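You operate a simulated robot arm through the tools that you are given. There is no shell and no other tool. Be economical: measure what you need, move in short steps, check, and stop when the job is done.

You run a simulated robot arm. Do the job below in one go: nothing can be reset, and whatever is moved stays where it is left.

TASK
Take the green mat on the red table and put it away on the top of the cream bench. Put the purple patch on the shelf under the brown table. Open the cores box lid. Do these in any order.

It is judged by the outcome, as a careful person would: the job done as asked, and still so three seconds after it is handed in. It fails if anything else is knocked over, pushed out of place, dropped, spilled or broken. Lids that push on must go on centred and level and be pressed home; caps that screw on are set level and turned clockwise until they are tight.

THE ROBOT
A 7-joint arm with a two-finger gripper on a trunk, on a base that drives. Base frame: it is fixed to the floor where the robot stands at the start and does not move with it; the origin is under the middle of the robot, x ahead of it, y to its left, z up; the surface under the hand at the start is at about z = 0.8. Lengths are in m, angles in degrees, forces in N, time in s.
With the tool pointing down near the work surface it reaches from about 0.1 to 0.6 m from the robot's upright axis, wherever it stands. Its first joint turns from -143.0 to 143.0 degrees. Places, roughly: cores box lid [3.9, -11.6, 0.8]; purple patch (6x4x4 cm) [-6.3, -5, 0.8]; shelf under the brown table [-6.5, -5.5, 0.3]; top of the cream bench [-5.3, -11.4, 0.8]. Payload 1.47 kg.
The tool frame sits at the grasp point between the pads (the TCP): z along the fingers, y along the line on which they close. The tips reach 0.016 m beyond it. Largest opening 0.087 m; the body of the gripper starts 0.055 m behind the TCP.
Orientation is that of the tool frame in the base frame, as a unit quaternion [x, y, z, w]. With the fingers straight down and closing along the base's y, the tool's x points along the base's -x, its y along +y and its z along -z.

THE INTERFACE
- The arm moves only by the tool arm_command. Its argument "series" is a list that holds one entry, the list of rows, each a list of 6 numbers: the shift along the tool's x, y, z in units of 40 mm (1.0 is 40 mm), then the turn, a rotation vector about the tool's x, y, z in units of 6 degrees (1.0 is 6 degrees). In form: [[[tx, ty, tz, rx, ry, rz], ...]]. A call has 1 to 20 rows; each row shifts and turns the commanded pose from where the row before left it, along the tool's axes as they then stand. "jaw" is the finger opening in cm, from 0 to 8.7, set as the call begins (left out, the last holds). A call with a number of a shift or a turn outside -1 to 1 is refused whole. Rows are played at 5 a second. More than 0.05 m and 8.6 degrees between two rows, or a gripper value outside its range, and nothing of the call is played. A pose out of reach is approached as far as the arm can. The call stops where the force on the tool passes 40 N (or 10 N more than at its start, if that is more) or the arm is blocked; 0.2 s more then pass. The fingers move at their own pace (about 0.045 m/s each) and stop on an object; they squeeze with about 28 N. The grip force told is the motor's: it shows also when the fingers shut on nothing. Time passes only in rows, and 0.2 s behind the last, so rows that do not move let the fingers close. It gives the time, the measured TCP pose, the force on the tool (base axes), the opening and the grip force at its end, in the units of the frame above (readings bear some noise), with the torque about the TCP (base axes, N m) and any sound that the robot's microphone picked up.
- Cameras (640 x 400 px; columns grow to the right, rows downward): "scene" is now at [0.1554, 0.0181, 1.4908]; the picture's right is [0.26, -0.97, 0.00], its down [-0.77, -0.20, -0.61] and it looks along [0.59, 0.15, -0.79] (base axes); focal length 292 px, centre (320, 200). "wrist" rides on the gripper at [0.073, 0.012, -0.089] in the tool frame; the picture's right is [-0.16, 0.99, 0.00], its down [-0.72, -0.12, -0.68] and it looks along [-0.67, -0.11, 0.73] (tool axes); focal length 247 px, centre (320, 200). There is no depth. A picture from a camera that has moved, and an enlarged one, comes with that camera's place and axes in the base frame and with its lens. The place of the scene camera against the robot may be out by one fixed shift of up to 0.025 m in any direction.
- snapshot(camera): a new picture of that camera. The clock stands still meanwhile.
- slide_trunk(by): slides the trunk up (or, below 0, down) by that many m; the arm and the scene camera ride with it, the base frame stays. It gives what a move gives, with no picture.
- steer(legs): drives the robot by 1 to 6 legs, each [ahead, left, turn to the left] in m, m and degrees, along the robot's own axes; the way and the turn of a leg run together, so that a leg with both is an arc; at most 1.5 m and 180 degrees a leg. The arm and the cameras ride along, it lands a little off, and it stops where it bumps. It gives what a move gives.
- turn_head(pan, tilt): turns the head with the scene camera to pan (to the left, within 86 degrees either way) and tilt (down, from -29 to 69), counted from straight ahead of the robot. It gives what a move gives.
- zoom(camera, box): a new picture of the part [left, top, right, bottom] of that camera's present view, enlarged. The clock stands still meanwhile.
- finish_job(): hands the job in; it is judged then, once.

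Go step by step. Nothing tells you exact positions but the pictures and the camera data: compare them with the known pose of the tool, close in by small moves and look again before you grip or let go. The budget is 165 turns and 128 pictures, counting those below and the enlarged ones. Unless the task says otherwise, let go and move clear before handing in, and close with one line.

The tools are called by a JSON object that holds its "api" and its "payload". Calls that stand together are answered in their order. arm_command: Moves the arm, as the interface text tells. Its arguments: {"type":"object","properties":{"series":{"type":"array","items":{"type":"array","items":{"type":"array","items":{"type":"number"}}}},"jaw":{"type":"number"}},"required":["series"]} The other tools are called the same way: slide_trunk (by) slides the trunk up or down; steer (legs) drives the base; turn_head (pan, tilt) turns the head that bears the scene camera; snapshot (camera) takes a picture; zoom (camera, box) takes an enlarged picture of a part of a camera's view; finish_job () hands the job in.

At the start:

```text
time: 0.0
tcp_pos: [0.4547, 0.1344, 1.1139]
orientation: [0.0, 1.0, 0.0, 0.0]
ft_force: [-0.5, 0.2, 0.0]
moment: [0.02, -0.03, 0.01]
opening: 0.087
finger_force: 0.1
trunk travel left (down, up): [-0.825, 0.415]
robot x, y, heading: [-0.0003, 0.0008, 0.1]
head pan, tilt: [14.8, 52.6]
```

scene: 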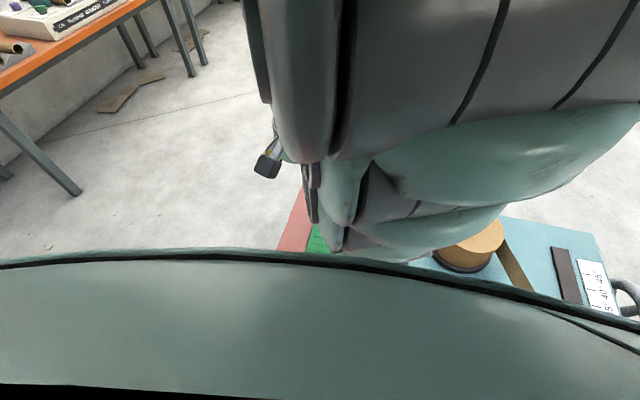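
wrist: 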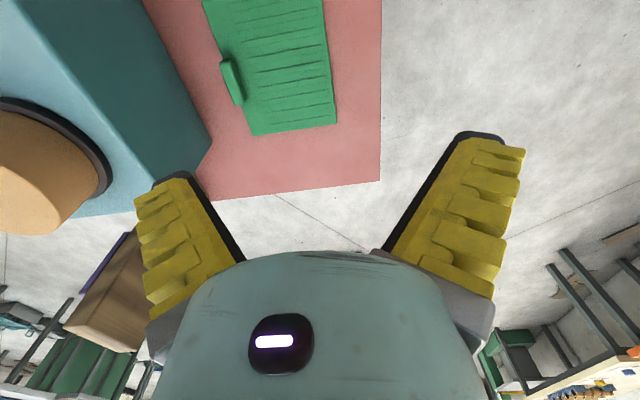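

I see the green mat, with a tab on its right-hand edge, on the red table right in front of me. I'll draw the hand back and look again, and also look around with the head.

{"api": "arm_command", "payload": {"series": [[[1, 0, 0, 0, 0, 0], [1, 0, 0, 0, 0, 0], [1, 0, 0, 0, 0, 0], [1, 0, 0, 0, 0, 0]]]}}

{"api": "snapshot", "payload": {"camera": "wrist"}}

{"api": "snapshot", "payload": {"camera": "scene"}}

```text
time: 1.0
tcp_pos: [0.4461, 0.1449, 1.1198]
orientation: [0.0, 1.0, 0.0, 0.0]
ft_force: [0.9, 0.3, -0.5]
moment: [0.0, 0.04, -0.02]
opening: 0.0871
finger_force: 0.1
out of reach, approached as far as the arm can: row 1, 2, 3, 4
trunk travel left (down, up): [-0.825, 0.415]
robot x, y, heading: [0.0025, -0.0001, -0.2]
head pan, tilt: [14.8, 52.6]
```

```text
125 pictures are left
camera wrist: at [0.372, 0.1541, 1.21], right [0.16, 0.99, 0.0], down [0.72, -0.12, 0.68], along [0.67, -0.11, -0.73], focal length 247 px, centre (320, 200)
```

wrist: 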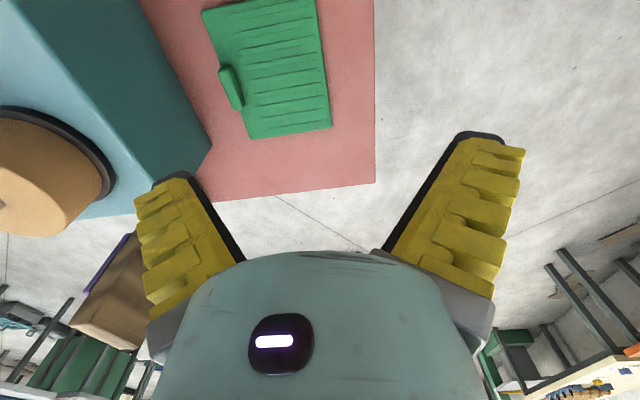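

```text
124 pictures are left
camera scene: at [0.1554, 0.0181, 1.4908], right [0.26, -0.97, 0.0], down [-0.77, -0.2, -0.61], along [0.59, 0.15, -0.79], focal length 292 px, centre (320, 200)
```

scene: 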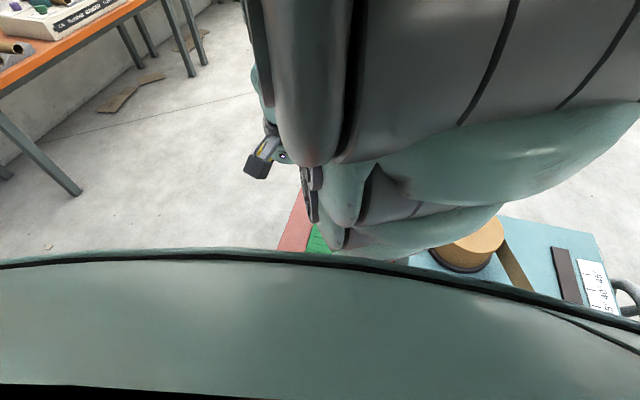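

The tab looks to be near (0.48, 0.0), with a blue case about 0.15 m tall at y < -0.09. I'll go above the tab and look.

{"api": "arm_command", "payload": {"series": [[[-0.4, -0.9, 0.8, 0, 0, 0], [-0.4, -0.9, 0.8, 0, 0, 0], [0, -0.9, 0.8, 0, 0, 0], [0, -0.9, 0.8, 0, 0, 0]]]}}

{"api": "snapshot", "payload": {"camera": "wrist"}}

```text
refused: row 1 steps farther than a row can; nothing moved
```

```text
123 pictures are left
camera wrist: at [0.372, 0.1541, 1.21], right [0.16, 0.99, 0.0], down [0.72, -0.12, 0.68], along [0.67, -0.11, -0.73], focal length 247 px, centre (320, 200)
```

wrist: 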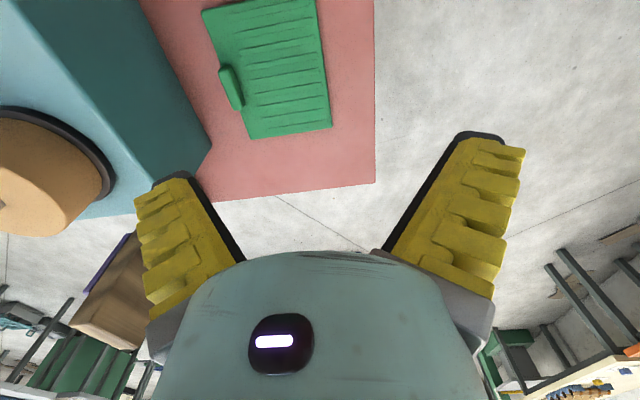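

The step was too long, so I'll use smaller ones.

{"api": "arm_command", "payload": {"series": [[[-0.2, -0.6, 0.7, 0, 0, 0], [-0.2, -0.6, 0.7, 0, 0, 0], [-0.2, -0.6, 0.7, 0, 0, 0], [-0.2, -0.6, 0.7, 0, 0, 0], [0, -0.6, 0.5, 0, 0, 0], [0, -0.6, 0.5, 0, 0, 0]]]}}

{"api": "snapshot", "payload": {"camera": "wrist"}}

```text
time: 2.4
tcp_pos: [0.4767, -0.0007, 0.9682]
orientation: [0.001, 1.0, 0.0, 0.0]
ft_force: [1.3, -0.4, 0.0]
moment: [-0.03, 0.0, -0.03]
opening: 0.0869
finger_force: 0.2
trunk travel left (down, up): [-0.825, 0.415]
robot x, y, heading: [0.0036, 0.0008, -0.0]
head pan, tilt: [14.8, 52.6]
```

```text
122 pictures are left
camera wrist: at [0.4033, 0.0098, 1.0585], right [0.16, 0.99, 0.0], down [0.72, -0.12, 0.68], along [0.67, -0.11, -0.73], focal length 247 px, centre (320, 200)
```

wrist: 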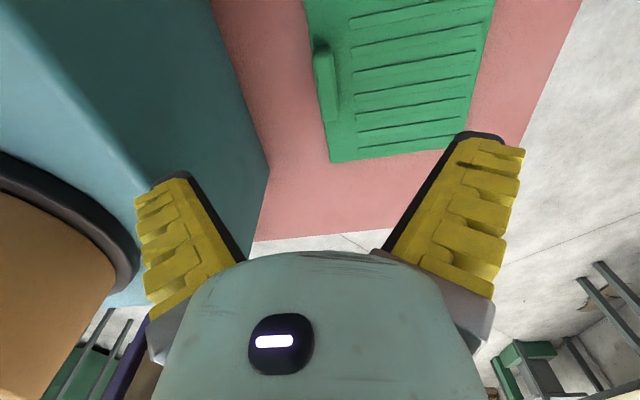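

The mat is square to the axes and the tab is centred near (0.479, 0.003). I'll narrow the jaw and go lower.

{"api": "arm_command", "payload": {"series": [[[0, 0.05, 0.9, 0, 0, 0], [0, 0.05, 0.9, 0, 0, 0], [0, 0, 0.9, 0, 0, 0], [0, 0, 0, 0, 0, 0]]], "jaw": 5.5}}

{"api": "snapshot", "payload": {"camera": "wrist"}}

```text
time: 3.4
tcp_pos: [0.4768, 0.0026, 0.8612]
orientation: [-0.001, 1.0, -0.001, 0.0]
ft_force: [0.1, -0.9, -0.3]
moment: [-0.01, -0.02, -0.01]
opening: 0.0601
finger_force: 3.7
trunk travel left (down, up): [-0.825, 0.415]
robot x, y, heading: [0.0027, 0.0016, 0.2]
head pan, tilt: [14.8, 52.6]
```

```text
121 pictures are left
camera wrist: at [0.4032, 0.0136, 0.9516], right [0.16, 0.99, 0.0], down [0.72, -0.12, 0.68], along [0.67, -0.11, -0.73], focal length 247 px, centre (320, 200)
```

wrist: 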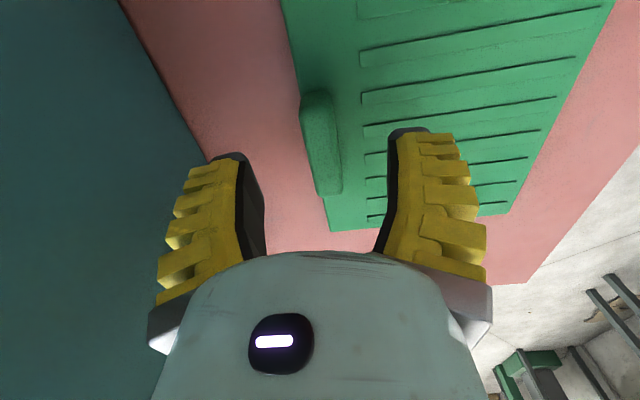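

Aligned. I'll go down the last few centimetres.

{"api": "arm_command", "payload": {"series": [[[0, 0.0, 0.5, 0, 0, 0], [-0.05, 0.02, 0.35, 0, 0, 0], [0, 0, 0, 0, 0, 0]]]}}

{"api": "snapshot", "payload": {"camera": "wrist"}}

```text
time: 4.2
tcp_pos: [0.4787, 0.0046, 0.8288]
orientation: [0.0, 1.0, 0.0, -0.001]
ft_force: [-0.3, 0.0, -0.3]
moment: [-0.01, 0.01, 0.03]
opening: 0.0599
finger_force: 3.4
trunk travel left (down, up): [-0.825, 0.415]
robot x, y, heading: [-0.0009, -0.0037, 0.2]
head pan, tilt: [14.8, 52.6]
```

```text
120 pictures are left
camera wrist: at [0.4045, 0.0156, 0.9194], right [0.16, 0.99, 0.0], down [0.72, -0.12, 0.68], along [0.67, -0.11, -0.73], focal length 247 px, centre (320, 200)
```

wrist: 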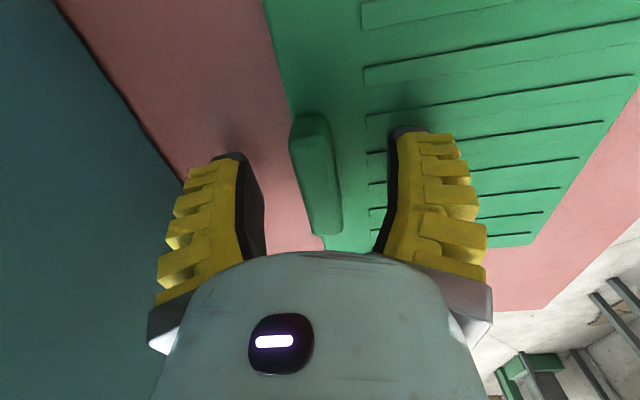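

The tab is between the pads. I'll go a touch lower and close.

{"api": "arm_command", "payload": {"series": [[[0, 0, 0.15, 0, 0, 0]]]}}

{"api": "arm_command", "payload": {"series": [[[0, 0, 0, 0, 0, 0], [0, 0, 0, 0, 0, 0], [0, 0, 0, 0, 0, 0], [0, 0, 0, 0, 0, 0], [0, 0, 0, 0, 0, 0]]], "jaw": 0}}

{"api": "snapshot", "payload": {"camera": "wrist"}}

```text
time: 4.6
tcp_pos: [0.4779, 0.0059, 0.8221]
orientation: [0.0, 1.0, 0.001, 0.001]
ft_force: [-4.1, -0.9, 10.0]
moment: [0.4, 0.05, 0.1]
opening: 0.0622
finger_force: 4.5
trunk travel left (down, up): [-0.825, 0.415]
robot x, y, heading: [0.0026, -0.001, -0.3]
head pan, tilt: [14.8, 52.6]
```

```text
time: 5.2
tcp_pos: [0.4785, 0.0161, 0.8251]
orientation: [0.0, 1.0, 0.011, 0.0]
ft_force: [-13.5, 6.2, 38.0]
moment: [1.14, 0.2, 0.05]
opening: 0.0334
finger_force: 25.8
trunk travel left (down, up): [-0.825, 0.415]
robot x, y, heading: [-0.002, 0.0025, 0.1]
head pan, tilt: [14.8, 52.6]
stopped in row 3: the force on the tool passed its limit at 42 N (the readings are from after the stop); the commanded pose is now the measured one
```

```text
119 pictures are left
camera wrist: at [0.4055, 0.0237, 0.9153], right [0.16, 0.99, 0.02], down [0.72, -0.13, 0.68], along [0.67, -0.09, -0.74], focal length 247 px, centre (320, 200)
```

wrist: 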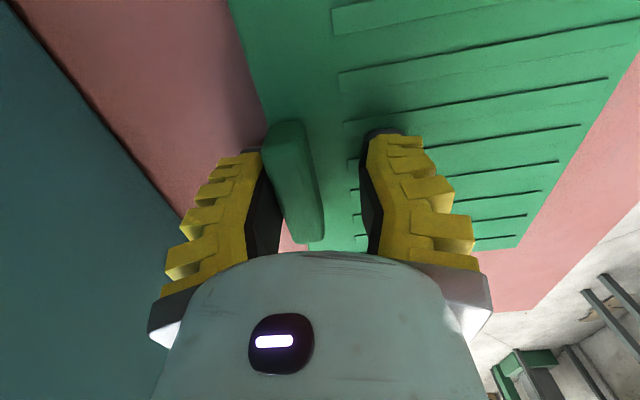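

The inner fingertip is pressing on the mat's face. I'll open a little, rise 8 mm, level the tool and look.

{"api": "arm_command", "payload": {"series": [[[0, 0, 0, 0, 0, 0], [0, 0, -0.2, 0.21, 0, 0], [0, 0, 0, 0, 0, 0]]], "jaw": 5}}

{"api": "snapshot", "payload": {"camera": "wrist"}}

```text
time: 6.0
tcp_pos: [0.4776, 0.0105, 0.8321]
orientation: [-0.001, 1.0, -0.004, 0.0]
ft_force: [0.4, 0.5, -0.3]
moment: [-0.02, 0.02, -0.01]
opening: 0.0553
finger_force: 3.4
trunk travel left (down, up): [-0.825, 0.415]
robot x, y, heading: [0.0009, 0.0016, -0.1]
head pan, tilt: [14.8, 52.6]
```

```text
118 pictures are left
camera wrist: at [0.405, 0.0214, 0.9216], right [0.16, 0.99, -0.01], down [0.72, -0.11, 0.68], along [0.67, -0.11, -0.73], focal length 247 px, centre (320, 200)
```

wrist: 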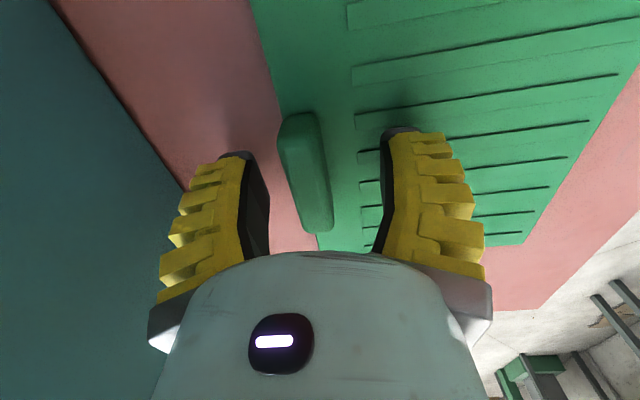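

{"api": "arm_command", "payload": {"series": [[[0, -0.1, 0.13, -0.05, 0, 0], [0, 0, 0, 0, 0, 0]]]}}

{"api": "arm_command", "payload": {"series": [[[0, 0, 0, 0, 0, 0], [0, 0, 0, 0, 0, 0], [0, 0, 0, 0, 0, 0], [0, 0, 0, 0, 0, 0], [0, 0, 0, 0, 0, 0]]], "jaw": 0}}

{"api": "snapshot", "payload": {"camera": "wrist"}}

```text
time: 6.6
tcp_pos: [0.4807, 0.0057, 0.826]
orientation: [-0.001, 1.0, -0.001, 0.0]
ft_force: [0.5, -0.6, -0.3]
moment: [0.01, 0.01, -0.04]
opening: 0.0552
finger_force: 3.6
trunk travel left (down, up): [-0.825, 0.415]
robot x, y, heading: [-0.0005, 0.0044, -0.1]
head pan, tilt: [14.8, 52.6]
```

```text
time: 7.8
tcp_pos: [0.4801, 0.0057, 0.8265]
orientation: [-0.001, 1.0, -0.002, 0.0]
ft_force: [-5.4, -3.0, 13.5]
moment: [-0.03, 0.14, 0.06]
opening: 0.015
finger_force: 28.2
trunk travel left (down, up): [-0.825, 0.415]
robot x, y, heading: [0.0009, 0.0014, -0.1]
head pan, tilt: [14.8, 52.6]
```

```text
117 pictures are left
camera wrist: at [0.4057, 0.0163, 0.9168], right [0.16, 0.99, -0.01], down [0.72, -0.11, 0.68], along [0.67, -0.11, -0.73], focal length 247 px, centre (320, 200)
```

wrist: 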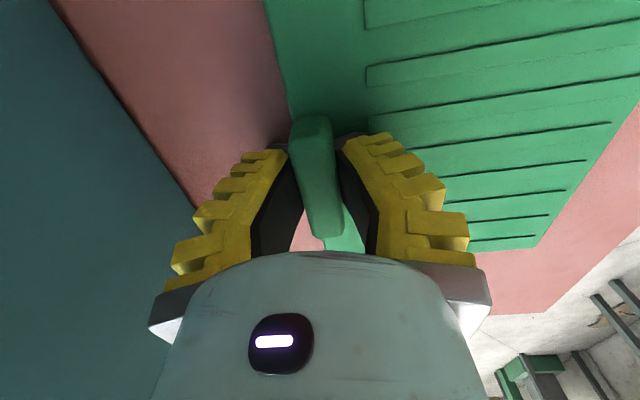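

The tab is gripped, 1.5 cm wide. I'll lift gently and check.

{"api": "arm_command", "payload": {"series": [[[0, 0, -0.3, 0, 0, 0], [0, 0, -0.4, 0, 0, 0], [0, 0, -0.5, 0, 0, 0], [0, 0, 0, 0, 0, 0]]]}}

{"api": "snapshot", "payload": {"camera": "wrist"}}

```text
time: 8.8
tcp_pos: [0.4773, 0.0048, 0.873]
orientation: [0.0, 1.0, -0.002, 0.0]
ft_force: [-0.2, -0.3, -1.5]
moment: [-0.18, 0.0, 0.01]
opening: 0.009
finger_force: 28.2
trunk travel left (down, up): [-0.825, 0.415]
robot x, y, heading: [0.0002, 0.0002, -0.1]
head pan, tilt: [14.8, 52.6]
```

```text
116 pictures are left
camera wrist: at [0.4027, 0.0161, 0.963], right [0.16, 0.99, 0.0], down [0.72, -0.11, 0.68], along [0.67, -0.11, -0.73], focal length 247 px, centre (320, 200)
```

wrist: 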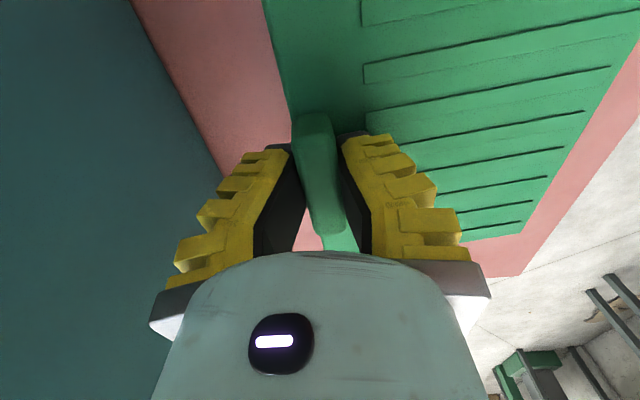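

The mat is held level. I'll lift it clear and look around for the way with the head.

{"api": "arm_command", "payload": {"series": [[[0, 0, -0.6, 0, 0, 0], [0, 0, -0.8, 0, 0, 0], [0, 0, -0.8, 0, 0, 0], [0, 0, -0.8, 0, 0, 0], [0, 0, -0.8, 0, 0, 0], [0, 0, -0.6, 0, 0, 0], [0, 0, 0, 0, 0, 0]]]}}

{"api": "turn_head", "payload": {"pan": -80, "tilt": 15}}

{"api": "snapshot", "payload": {"camera": "scene"}}

{"api": "turn_head", "payload": {"pan": 80, "tilt": 20}}

{"api": "snapshot", "payload": {"camera": "scene"}}

```text
time: 10.4
tcp_pos: [0.478, 0.0083, 1.0484]
orientation: [0.0, 1.0, -0.004, 0.0]
ft_force: [-0.6, -0.4, -2.7]
moment: [-0.14, 0.0, 0.03]
opening: 0.009
finger_force: 27.9
trunk travel left (down, up): [-0.825, 0.415]
robot x, y, heading: [-0.0013, -0.0001, -0.3]
head pan, tilt: [14.8, 52.6]
```

```text
time: 12.1
tcp_pos: [0.4764, 0.0078, 1.0496]
orientation: [-0.001, 1.0, -0.002, -0.001]
ft_force: [0.9, 0.5, -2.3]
moment: [-0.16, -0.01, -0.02]
opening: 0.0087
finger_force: 27.7
trunk travel left (down, up): [-0.825, 0.415]
robot x, y, heading: [0.0011, 0.0023, -0.1]
head pan, tilt: [-80.0, 15.0]
```

```text
115 pictures are left
camera scene: at [0.164, -0.0292, 1.5104], right [-0.33, -0.94, 0.0], down [-0.59, 0.21, -0.78], along [0.74, -0.26, -0.62], focal length 292 px, centre (320, 200)
```

scene: 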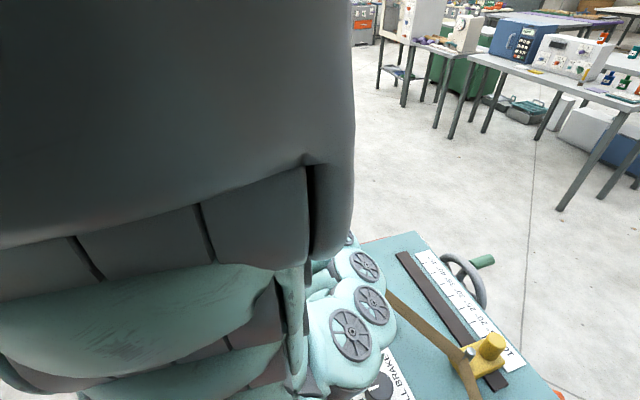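

```text
time: 14.6
tcp_pos: [0.4774, 0.0075, 1.0485]
orientation: [0.0, 1.0, -0.002, 0.0]
ft_force: [0.3, 0.1, -2.4]
moment: [-0.17, -0.01, -0.01]
opening: 0.0088
finger_force: 28.2
trunk travel left (down, up): [-0.825, 0.415]
robot x, y, heading: [0.0009, 0.0012, 0.2]
head pan, tilt: [80.0, 20.0]
```

```text
114 pictures are left
camera scene: at [0.0992, 0.0911, 1.5398], right [0.98, -0.17, 0.0], down [-0.06, -0.34, -0.94], along [0.16, 0.93, -0.34], focal length 292 px, centre (320, 200)
```

scene: 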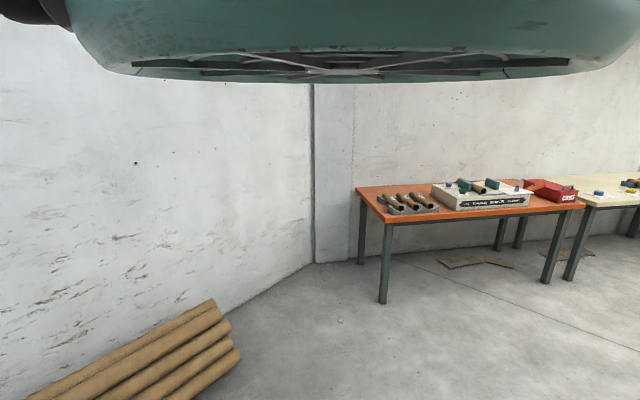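

The left side is clear, with a wall beyond. I'll look right again.

{"api": "turn_head", "payload": {"pan": -80, "tilt": 20}}

{"api": "snapshot", "payload": {"camera": "scene"}}

```text
time: 17.1
tcp_pos: [0.4771, 0.0075, 1.0484]
orientation: [-0.002, 1.0, -0.002, 0.0]
ft_force: [0.0, 0.1, -2.9]
moment: [-0.15, 0.01, -0.01]
opening: 0.009
finger_force: 28.3
trunk travel left (down, up): [-0.825, 0.415]
robot x, y, heading: [-0.0028, 0.0043, 0.0]
head pan, tilt: [-80.0, 20.0]
```

```text
113 pictures are left
camera scene: at [0.1358, 0.0761, 1.5398], right [0.82, -0.57, 0.0], down [-0.19, -0.28, -0.94], along [0.53, 0.77, -0.34], focal length 292 px, centre (320, 200)
```

scene: 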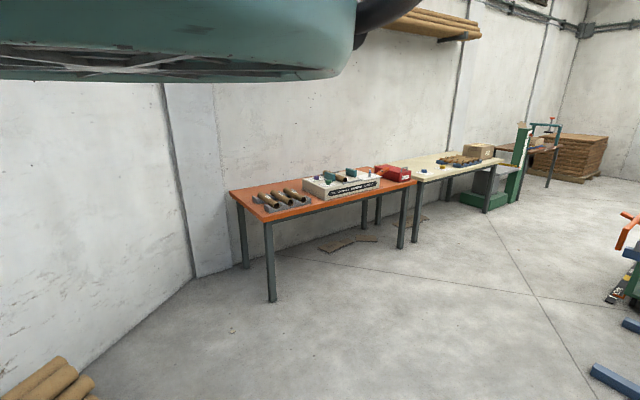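

The head needs time to settle, so I'll wait and then look.

{"api": "arm_command", "payload": {"series": [[[0, 0, 0, 0, 0, 0], [0, 0, 0, 0, 0, 0], [0, 0, 0, 0, 0, 0], [0, 0, 0, 0, 0, 0], [0, 0, 0, 0, 0, 0], [0, 0, 0, 0, 0, 0], [0, 0, 0, 0, 0, 0], [0, 0, 0, 0, 0, 0], [0, 0, 0, 0, 0, 0], [0, 0, 0, 0, 0, 0]]]}}

{"api": "snapshot", "payload": {"camera": "scene"}}

{"api": "snapshot", "payload": {"camera": "wrist"}}

```text
time: 19.2
tcp_pos: [0.4774, 0.0084, 1.0487]
orientation: [-0.001, 1.0, -0.002, 0.0]
ft_force: [0.0, -0.5, -2.2]
moment: [-0.15, -0.02, 0.03]
opening: 0.0091
finger_force: 27.5
trunk travel left (down, up): [-0.825, 0.415]
robot x, y, heading: [0.0008, -0.0, -0.1]
head pan, tilt: [-80.0, 20.0]
```

```text
112 pictures are left
camera scene: at [0.1357, 0.0761, 1.5398], right [0.82, -0.57, 0.0], down [-0.19, -0.28, -0.94], along [0.53, 0.77, -0.34], focal length 292 px, centre (320, 200)
```

scene: 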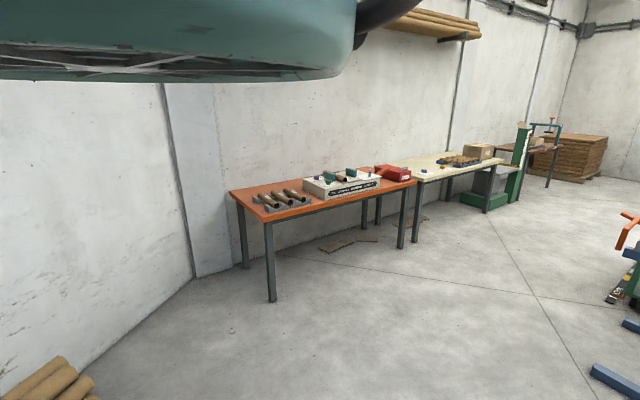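

```text
111 pictures are left
camera wrist: at [0.4036, 0.0187, 1.1395], right [0.16, 0.99, 0.0], down [0.72, -0.11, 0.68], along [0.67, -0.11, -0.73], focal length 247 px, centre (320, 200)
```

wrist: 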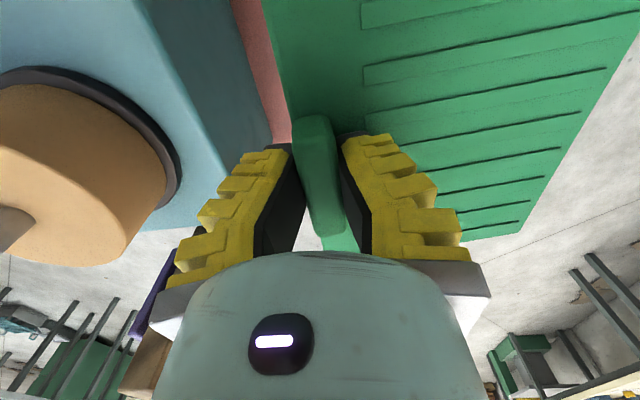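

The head is stuck against the raised arm, so I'll keep it turned left. I'll back off carefully and turn the base to see the way.

{"api": "turn_head", "payload": {"pan": 65, "tilt": 15}}

{"api": "steer", "payload": {"legs": [[-0.7, 0, 0]]}}

{"api": "steer", "payload": {"legs": [[0, 0, -90]]}}

{"api": "snapshot", "payload": {"camera": "scene"}}

{"api": "snapshot", "payload": {"camera": "wrist"}}

```text
time: 21.5
tcp_pos: [0.4781, 0.0067, 1.0493]
orientation: [-0.001, 1.0, -0.001, 0.0]
ft_force: [-0.2, 0.3, -3.1]
moment: [-0.15, -0.02, -0.02]
opening: 0.0089
finger_force: 28.0
trunk travel left (down, up): [-0.825, 0.415]
robot x, y, heading: [-0.0005, -0.0018, 0.2]
head pan, tilt: [65.0, 15.0]
```

```text
time: 25.3
tcp_pos: [-0.2133, 0.0074, 1.0483]
orientation: [-0.004, 1.0, -0.001, 0.0]
ft_force: [-0.5, 0.0, -1.9]
moment: [-0.16, 0.0, 0.0]
opening: 0.0091
finger_force: 27.9
trunk travel left (down, up): [-0.825, 0.415]
robot x, y, heading: [-0.6901, -0.0062, 0.7]
head pan, tilt: [65.0, 15.0]
```

```text
time: 29.6
tcp_pos: [-0.6827, -0.4802, 1.05]
orientation: [0.705, 0.71, -0.001, 0.0]
ft_force: [-0.6, -0.2, -2.4]
moment: [0.01, 0.18, 0.04]
opening: 0.0091
finger_force: 28.1
trunk travel left (down, up): [-0.825, 0.415]
robot x, y, heading: [-0.691, -0.0001, -90.0]
head pan, tilt: [65.0, 15.0]
```

```text
110 pictures are left
camera scene: at [-0.5922, -0.1126, 1.5479], right [-0.42, -0.91, 0.0], down [-0.24, 0.11, -0.97], along [0.88, -0.4, -0.26], focal length 292 px, centre (320, 200)
```

scene: 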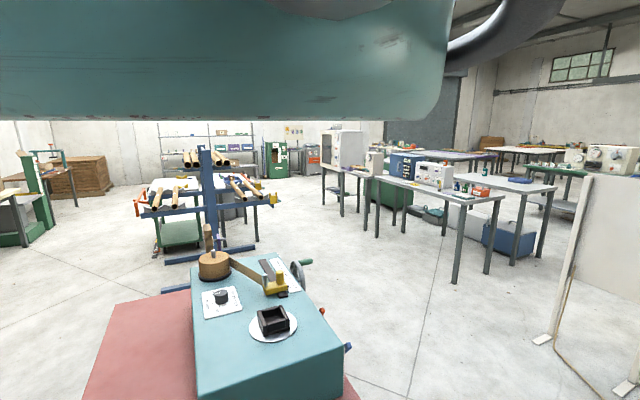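

```text
109 pictures are left
camera wrist: at [-0.6705, -0.4081, 1.1395], right [0.99, -0.15, 0.0], down [-0.11, -0.72, 0.68], along [-0.11, -0.67, -0.73], focal length 247 px, centre (320, 200)
```

wrist: 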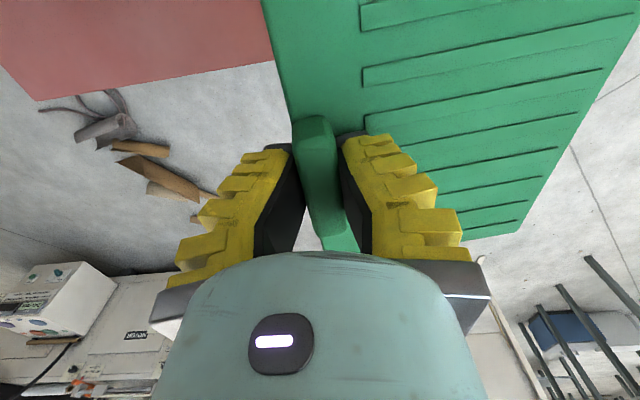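

A pale panel stands ahead to the left, and there's another red surface to the right-front. I'll turn further to see the southern and western sides.

{"api": "steer", "payload": {"legs": [[0, 0, -60]]}}

{"api": "snapshot", "payload": {"camera": "scene"}}

{"api": "snapshot", "payload": {"camera": "wrist"}}

{"api": "steer", "payload": {"legs": [[0, 0, -60]]}}

{"api": "snapshot", "payload": {"camera": "scene"}}

```text
time: 32.6
tcp_pos: [-1.0983, -0.2519, 1.0494]
orientation: [0.965, 0.263, 0.0, -0.001]
ft_force: [0.5, 0.4, -2.1]
moment: [0.11, 0.08, 0.0]
opening: 0.0089
finger_force: 28.2
trunk travel left (down, up): [-0.825, 0.415]
robot x, y, heading: [-0.6929, -0.0046, -149.4]
head pan, tilt: [65.0, 15.0]
```

```text
108 pictures are left
camera scene: at [-0.7286, -0.132, 1.5479], right [-1.0, -0.1, 0.0], down [-0.02, 0.26, -0.97], along [0.09, -0.96, -0.26], focal length 292 px, centre (320, 200)
```

scene: 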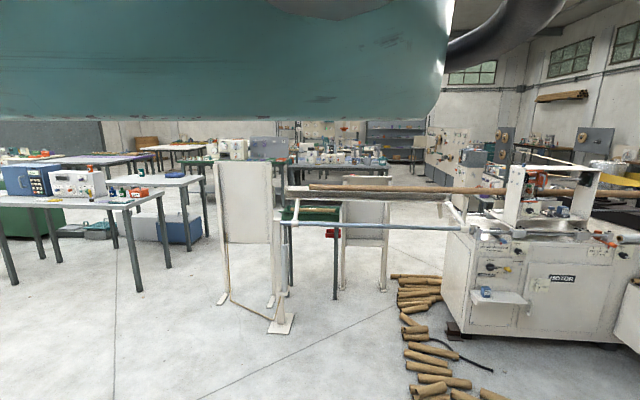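

```text
107 pictures are left
camera wrist: at [-1.0304, -0.2252, 1.1395], right [0.37, -0.93, 0.0], down [-0.68, -0.27, 0.68], along [-0.64, -0.25, -0.73], focal length 247 px, centre (320, 200)
```

wrist: 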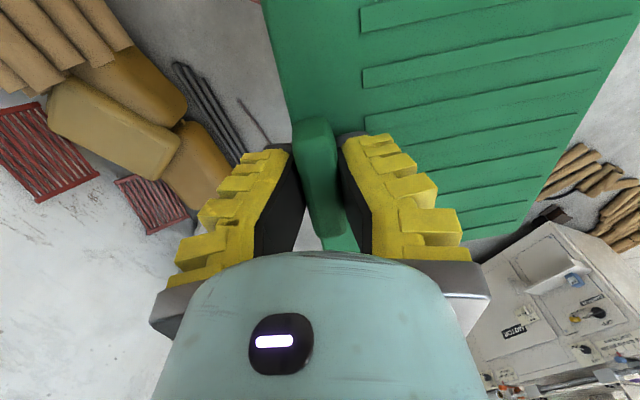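

```text
time: 35.6
tcp_pos: [-1.1114, 0.2232, 1.0502]
orientation: [0.968, -0.251, 0.0, -0.002]
ft_force: [0.1, -0.6, -1.8]
moment: [0.11, -0.07, 0.03]
opening: 0.0091
finger_force: 28.0
trunk travel left (down, up): [-0.825, 0.415]
robot x, y, heading: [-0.6914, -0.001, 150.9]
head pan, tilt: [65.0, 15.0]
```

```text
106 pictures are left
camera scene: at [-0.814, -0.0244, 1.5479], right [-0.59, 0.81, 0.0], down [0.21, 0.15, -0.97], along [-0.78, -0.57, -0.26], focal length 292 px, centre (320, 200)
```

scene: 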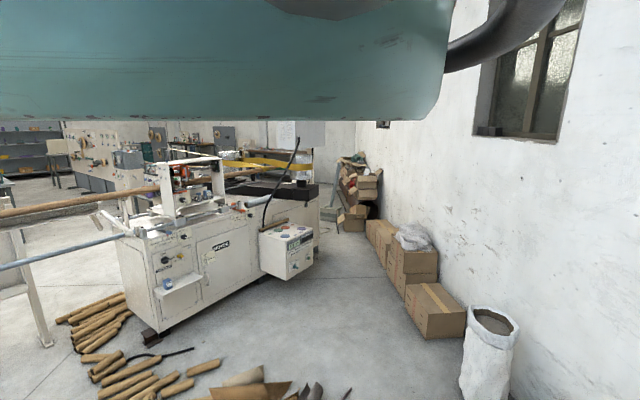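

A lane runs south between the pale panel (x < 0.4) and the desk (x > 1.2). I'll face south, skirt the red table and head for x ≈ 0.8.

{"api": "steer", "payload": {"legs": [[0, 0, 119], [0.95, 0, 0], [0, 1.45, 0]]}}

{"api": "snapshot", "payload": {"camera": "scene"}}

{"api": "snapshot", "payload": {"camera": "wrist"}}

```text
time: 52.3
tcp_pos: [0.7701, -1.421, 1.0484]
orientation: [0.711, 0.704, -0.001, -0.001]
ft_force: [0.1, -0.7, -2.5]
moment: [0.02, 0.12, 0.0]
opening: 0.0087
finger_force: 27.9
trunk travel left (down, up): [-0.825, 0.415]
robot x, y, heading: [0.7673, -0.9396, -90.5]
head pan, tilt: [65.0, 15.0]
```

```text
105 pictures are left
camera scene: at [0.8653, -1.0535, 1.5479], right [-0.43, -0.9, 0.0], down [-0.23, 0.11, -0.97], along [0.87, -0.42, -0.26], focal length 292 px, centre (320, 200)
```

scene: 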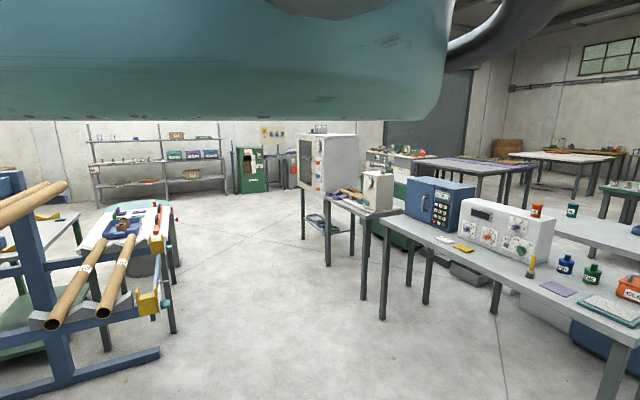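

```text
104 pictures are left
camera wrist: at [0.783, -1.3481, 1.1395], right [0.99, -0.17, 0.0], down [-0.12, -0.72, 0.68], along [-0.12, -0.67, -0.73], focal length 247 px, centre (320, 200)
```

wrist: 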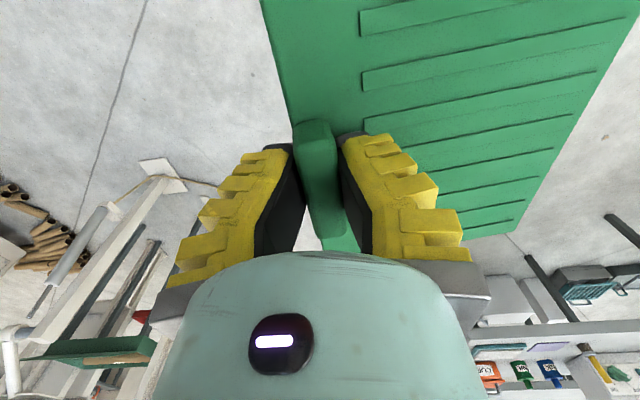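

I'll turn to face west here so the camera looks south down the lane.

{"api": "steer", "payload": {"legs": [[0, 0, -70]]}}

{"api": "snapshot", "payload": {"camera": "scene"}}

```text
time: 55.7
tcp_pos: [0.3267, -1.1261, 1.0483]
orientation: [0.982, 0.188, 0.0, -0.001]
ft_force: [0.6, -0.4, -2.1]
moment: [0.13, 0.05, 0.01]
opening: 0.009
finger_force: 28.4
trunk travel left (down, up): [-0.825, 0.415]
robot x, y, heading: [0.7681, -0.941, -158.4]
head pan, tilt: [65.0, 15.0]
```

```text
103 pictures are left
camera scene: at [0.7112, -1.0624, 1.5479], right [-1.0, 0.06, 0.0], down [0.02, 0.26, -0.97], along [-0.06, -0.96, -0.26], focal length 292 px, centre (320, 200)
```

scene: 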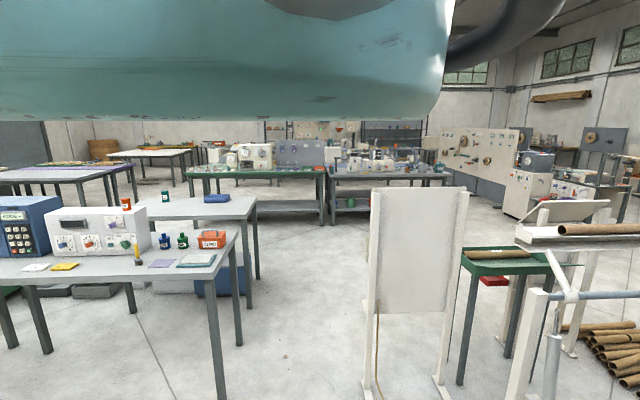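

The lane is clear: gap x = 0.37 to 1.2 at y ≈ -2.4, with open floor beyond. I'll go straight south.

{"api": "steer", "payload": {"legs": [[0, 0.01, 68.4], [0.8, 0.01, 0]]}}

{"api": "steer", "payload": {"legs": [[1.2, 0, 0], [1.0, 0, 0]]}}

{"api": "steer", "payload": {"legs": [[0, 0, -70]]}}

{"api": "snapshot", "payload": {"camera": "scene"}}

```text
time: 62.9
tcp_pos: [0.7811, -2.2135, 1.0491]
orientation: [0.711, 0.703, -0.001, -0.001]
ft_force: [-0.6, -0.2, -2.8]
moment: [0.01, 0.16, 0.01]
opening: 0.0089
finger_force: 28.2
trunk travel left (down, up): [-0.825, 0.415]
robot x, y, heading: [0.7776, -1.736, -90.9]
head pan, tilt: [65.0, 15.0]
```

```text
time: 73.9
tcp_pos: [0.7969, -4.4377, 1.0488]
orientation: [0.704, 0.711, -0.001, -0.002]
ft_force: [-0.4, -0.1, -2.1]
moment: [0.02, 0.17, 0.0]
opening: 0.0087
finger_force: 27.2
trunk travel left (down, up): [-0.825, 0.415]
robot x, y, heading: [0.7889, -3.962, -89.5]
head pan, tilt: [65.0, 15.0]
```

```text
time: 77.3
tcp_pos: [0.3436, -4.1361, 1.0487]
orientation: [0.984, 0.18, -0.001, -0.002]
ft_force: [0.6, -0.2, -1.9]
moment: [0.15, 0.04, 0.0]
opening: 0.0089
finger_force: 28.4
trunk travel left (down, up): [-0.825, 0.415]
robot x, y, heading: [0.7885, -3.9611, -159.5]
head pan, tilt: [65.0, 15.0]
```

```text
102 pictures are left
camera scene: at [0.7282, -4.0794, 1.5479], right [-1.0, 0.07, 0.0], down [0.02, 0.26, -0.97], along [-0.07, -0.96, -0.26], focal length 292 px, centre (320, 200)
```

scene: 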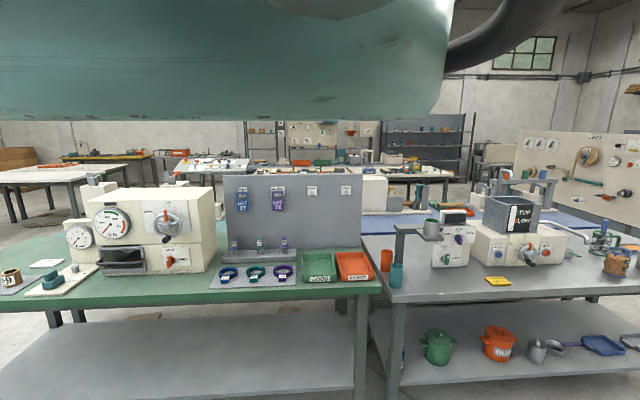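

Work tables lie ahead to the south. I'll turn more to see the west.

{"api": "steer", "payload": {"legs": [[0, 0, -55]]}}

{"api": "snapshot", "payload": {"camera": "scene"}}

```text
time: 80.2
tcp_pos: [0.3882, -3.6984, 1.049]
orientation: [0.956, -0.293, 0.0, -0.001]
ft_force: [-0.5, 0.0, -1.9]
moment: [0.12, -0.09, -0.03]
opening: 0.009
finger_force: 28.1
trunk travel left (down, up): [-0.825, 0.415]
robot x, y, heading: [0.786, -3.9634, 146.1]
head pan, tilt: [65.0, 15.0]
```

```text
101 pictures are left
camera scene: at [0.6623, -3.9702, 1.5479], right [-0.51, 0.86, 0.0], down [0.22, 0.13, -0.97], along [-0.83, -0.5, -0.26], focal length 292 px, centre (320, 200)
```

scene: 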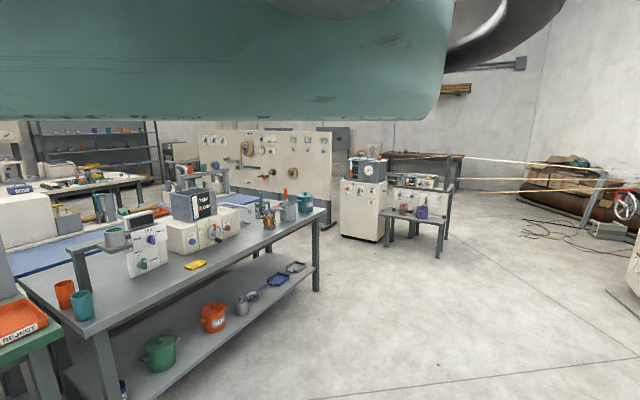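

The floor to the west is open. I'll go west along y ≈ -3.95 and look south between the grey table and the white cabinet.

{"api": "steer", "payload": {"legs": [[0, 0, 34], [1.3, 0, 0], [1.1, 0, 0]]}}

{"api": "snapshot", "payload": {"camera": "scene"}}

```text
time: 93.5
tcp_pos: [-2.0902, -3.9275, 1.0488]
orientation: [1.0, -0.004, 0.0, -0.001]
ft_force: [-0.6, 0.2, -2.5]
moment: [0.13, 0.0, 0.01]
opening: 0.0088
finger_force: 27.8
trunk travel left (down, up): [-0.825, 0.415]
robot x, y, heading: [-1.614, -3.923, 179.9]
head pan, tilt: [65.0, 15.0]
```

```text
100 pictures are left
camera scene: at [-1.7089, -4.0091, 1.5479], right [-0.9, 0.43, 0.0], down [0.11, 0.23, -0.97], along [-0.41, -0.87, -0.26], focal length 292 px, centre (320, 200)
```

scene: 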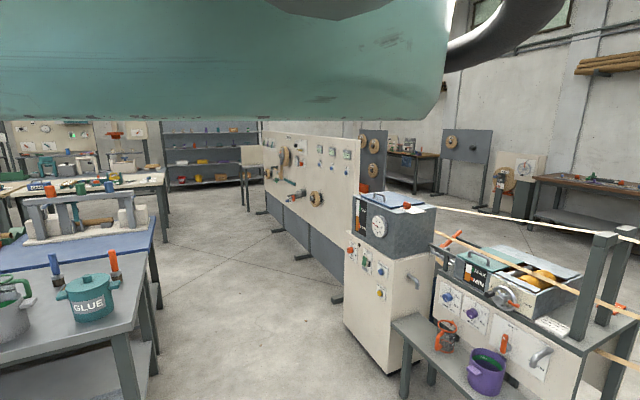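

A clear corridor runs south at x ≈ -2.1 between the grey tables and the board. I'll drive down it.

{"api": "steer", "payload": {"legs": [[0, 0, 90], [0, -0.46, 0], [1.0, 0, 0]]}}

{"api": "steer", "payload": {"legs": [[1.3, 0, 0], [1.3, 0, 0], [0.9, 0, 0]]}}

{"api": "snapshot", "payload": {"camera": "wrist"}}

{"api": "steer", "payload": {"legs": [[0, 0, -75]]}}

{"api": "snapshot", "payload": {"camera": "scene"}}

```text
time: 104.8
tcp_pos: [-2.091, -5.367, 1.0498]
orientation: [0.713, 0.701, -0.002, -0.001]
ft_force: [-0.4, 0.2, -1.8]
moment: [0.03, 0.13, 0.0]
opening: 0.0091
finger_force: 27.6
trunk travel left (down, up): [-0.825, 0.415]
robot x, y, heading: [-2.0929, -4.8898, -91.2]
head pan, tilt: [65.0, 15.0]
```

```text
time: 121.9
tcp_pos: [-2.1369, -8.887, 1.0485]
orientation: [0.712, 0.702, -0.002, -0.001]
ft_force: [-0.6, -0.5, -1.8]
moment: [-0.01, 0.14, 0.01]
opening: 0.0088
finger_force: 27.5
trunk travel left (down, up): [-0.825, 0.415]
robot x, y, heading: [-2.14, -8.4117, -91.1]
head pan, tilt: [65.0, 15.0]
```

```text
99 pictures are left
camera wrist: at [-2.1242, -8.815, 1.1394], right [0.99, -0.17, 0.0], down [-0.12, -0.72, 0.68], along [-0.12, -0.67, -0.73], focal length 247 px, centre (320, 200)
```

wrist: 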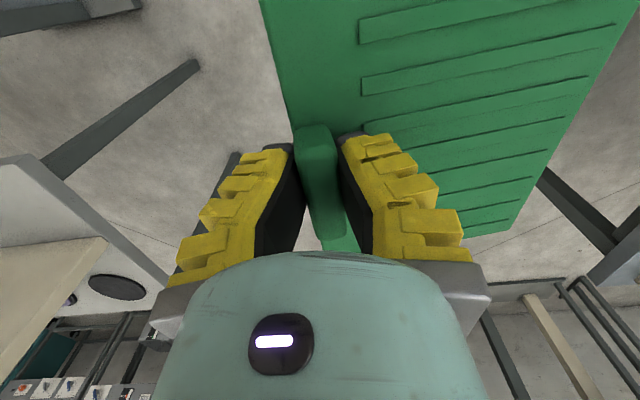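

```text
time: 125.5
tcp_pos: [-2.5976, -8.534, 1.0488]
orientation: [0.992, 0.125, 0.0, -0.001]
ft_force: [0.7, -0.3, -2.3]
moment: [0.13, 0.03, 0.04]
opening: 0.009
finger_force: 28.1
trunk travel left (down, up): [-0.825, 0.415]
robot x, y, heading: [-2.1397, -8.4093, -165.7]
head pan, tilt: [65.0, 15.0]
```

```text
98 pictures are left
camera scene: at [-2.2086, -8.5193, 1.5479], right [-0.98, 0.18, 0.0], down [0.05, 0.25, -0.97], along [-0.18, -0.95, -0.26], focal length 292 px, centre (320, 200)
```

scene: 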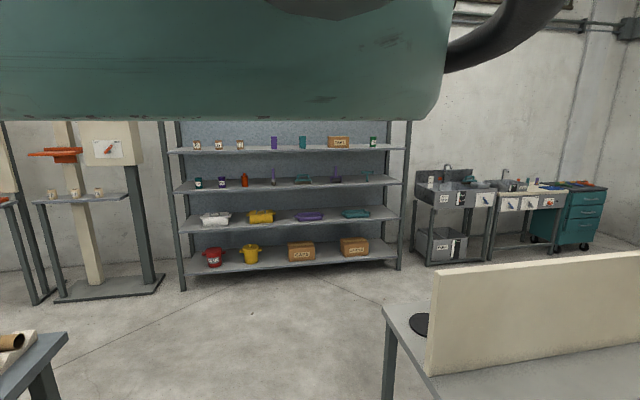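

The cream bench should be around pixel (530, 190). I'll zoom in on it.

{"api": "zoom", "payload": {"camera": "scene", "box": [400, 140, 640, 290]}}

```text
2.67 times, centred on (520, 215) of scene
camera zoom: at [-2.2086, -8.5193, 1.5479], right [-0.98, 0.18, 0.0], down [0.05, 0.25, -0.97], along [-0.18, -0.95, -0.26], focal length 778 px, centre (-213, 160)
```

zoom: 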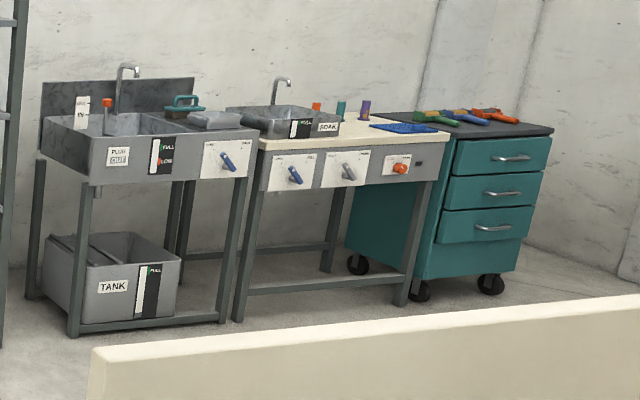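

The cream bench spans x ≈ -5.55 to -4.6 with its front at y ≈ -11.1, and has free cream space between the sink and a blue tray. I'll drive south, then west along the lane at y ≈ -10.25.

{"api": "steer", "payload": {"legs": [[0, 0, 75.7], [1.0, 0.05, 0], [0.82, 0, 0]]}}

{"api": "steer", "payload": {"legs": [[0, 0, -90]]}}

{"api": "snapshot", "payload": {"camera": "scene"}}

{"api": "snapshot", "payload": {"camera": "wrist"}}

```text
time: 138.0
tcp_pos: [-2.0566, -10.7097, 1.0487]
orientation: [0.705, 0.71, -0.002, -0.001]
ft_force: [-0.3, 0.4, -3.1]
moment: [0.03, 0.2, 0.03]
opening: 0.009
finger_force: 28.5
trunk travel left (down, up): [-0.825, 0.415]
robot x, y, heading: [-2.0673, -10.2324, -89.4]
head pan, tilt: [65.0, 15.0]
```

```text
time: 142.2
tcp_pos: [-2.5445, -10.2437, 1.05]
orientation: [1.0, 0.005, 0.0, -0.001]
ft_force: [-0.4, -0.8, -2.6]
moment: [0.17, 0.0, -0.02]
opening: 0.0088
finger_force: 28.0
trunk travel left (down, up): [-0.825, 0.415]
robot x, y, heading: [-2.0687, -10.2311, -179.4]
head pan, tilt: [65.0, 15.0]
```

```text
96 pictures are left
camera scene: at [-2.1617, -10.3187, 1.5479], right [-0.91, 0.41, 0.0], down [0.11, 0.24, -0.97], along [-0.4, -0.88, -0.26], focal length 292 px, centre (320, 200)
```

scene: 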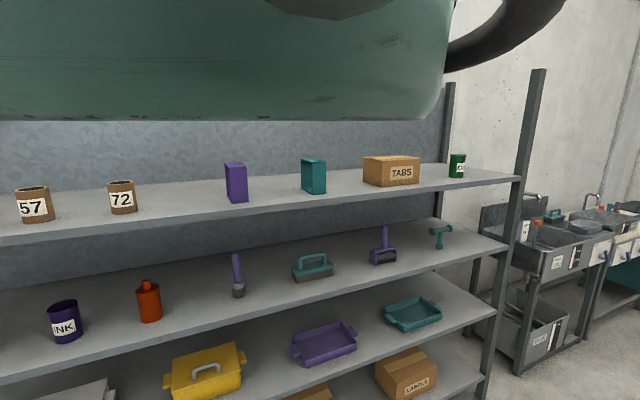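

```text
95 pictures are left
camera wrist: at [-2.4717, -10.2559, 1.1394], right [-0.15, -0.99, 0.0], down [-0.72, 0.11, 0.68], along [-0.67, 0.1, -0.73], focal length 247 px, centre (320, 200)
```

wrist: 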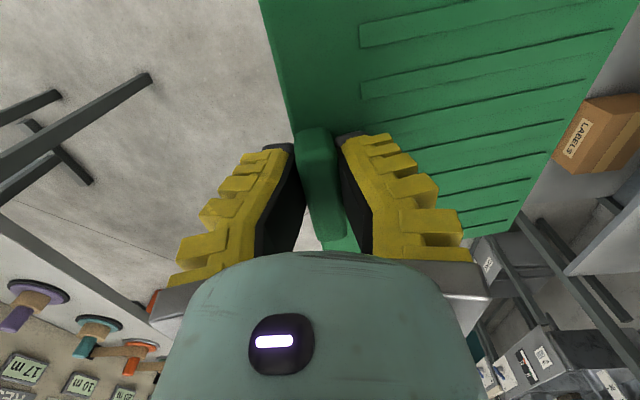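

The lane is clear. I'll drive west to x ≈ -4.5 and look at the bench.

{"api": "steer", "payload": {"legs": [[1.2, 0, 0], [1.2, 0, 0]]}}

{"api": "snapshot", "payload": {"camera": "scene"}}

{"api": "snapshot", "payload": {"camera": "wrist"}}

```text
time: 154.0
tcp_pos: [-4.947, -10.2865, 1.0493]
orientation: [1.0, 0.01, 0.0, -0.002]
ft_force: [-0.6, 0.5, -4.0]
moment: [0.12, -0.02, -0.02]
opening: 0.009
finger_force: 27.8
trunk travel left (down, up): [-0.825, 0.415]
robot x, y, heading: [-4.475, -10.2691, -178.8]
head pan, tilt: [65.0, 15.0]
```

```text
94 pictures are left
camera scene: at [-4.5653, -10.3576, 1.5479], right [-0.91, 0.4, 0.0], down [0.1, 0.24, -0.97], along [-0.39, -0.88, -0.26], focal length 292 px, centre (320, 200)
```

scene: 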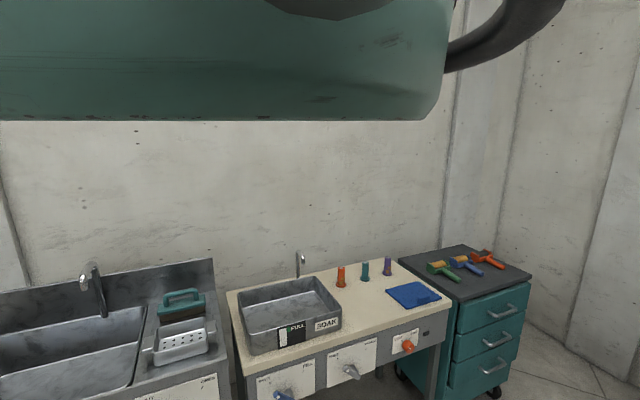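

```text
93 pictures are left
camera wrist: at [-4.8759, -10.2981, 1.1394], right [-0.14, -0.99, 0.0], down [-0.73, 0.1, 0.68], along [-0.67, 0.1, -0.73], focal length 247 px, centre (320, 200)
```

wrist: 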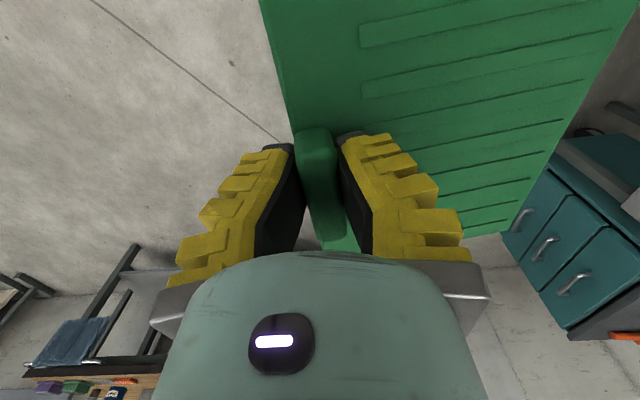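

The free cream area is about x -5.31 to -5.05, y -11.39 to -11.11, between the basin, blue cloth and bottles. It fits the 0.16 × 0.19 m mat if I face south and hold the tab at x ≈ -5.25. I'll move there.

{"api": "steer", "payload": {"legs": [[0.77, 0, 0], [0, 0, 88.8]]}}

{"api": "steer", "payload": {"legs": [[0.3, 0, 0]]}}

{"api": "snapshot", "payload": {"camera": "wrist"}}

{"api": "snapshot", "payload": {"camera": "scene"}}

```text
time: 161.8
tcp_pos: [-5.2539, -10.767, 1.0501]
orientation: [0.717, 0.697, -0.003, -0.002]
ft_force: [-0.9, 0.4, -2.2]
moment: [0.03, 0.14, 0.0]
opening: 0.0091
finger_force: 28.1
trunk travel left (down, up): [-0.825, 0.415]
robot x, y, heading: [-5.2478, -10.2887, -91.8]
head pan, tilt: [65.0, 15.0]
```

```text
time: 163.8
tcp_pos: [-5.2668, -11.059, 1.0493]
orientation: [0.719, 0.695, -0.002, -0.002]
ft_force: [0.2, 0.5, -3.7]
moment: [0.06, 0.17, 0.0]
opening: 0.0089
finger_force: 27.5
trunk travel left (down, up): [-0.825, 0.415]
robot x, y, heading: [-5.2552, -10.5825, -92.1]
head pan, tilt: [65.0, 15.0]
```

```text
92 pictures are left
camera wrist: at [-5.2525, -10.9869, 1.1394], right [0.98, -0.19, 0.0], down [-0.14, -0.72, 0.68], along [-0.13, -0.67, -0.73], focal length 247 px, centre (320, 200)
```

wrist: 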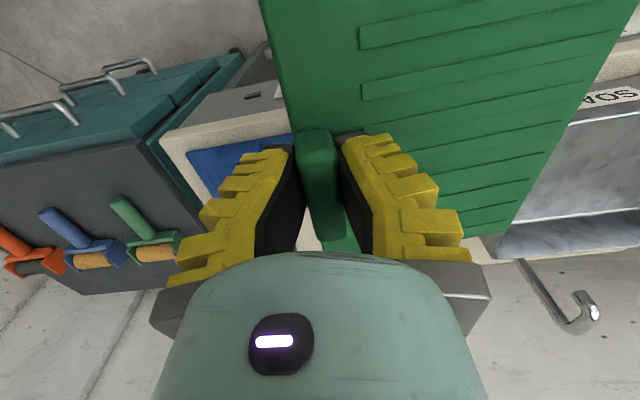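

```text
91 pictures are left
camera scene: at [-5.1626, -10.6941, 1.5479], right [-0.45, -0.89, 0.0], down [-0.23, 0.12, -0.97], along [0.86, -0.44, -0.26], focal length 292 px, centre (320, 200)
```

scene: 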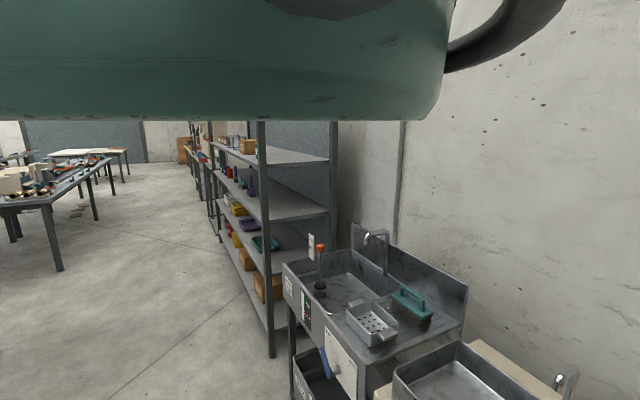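

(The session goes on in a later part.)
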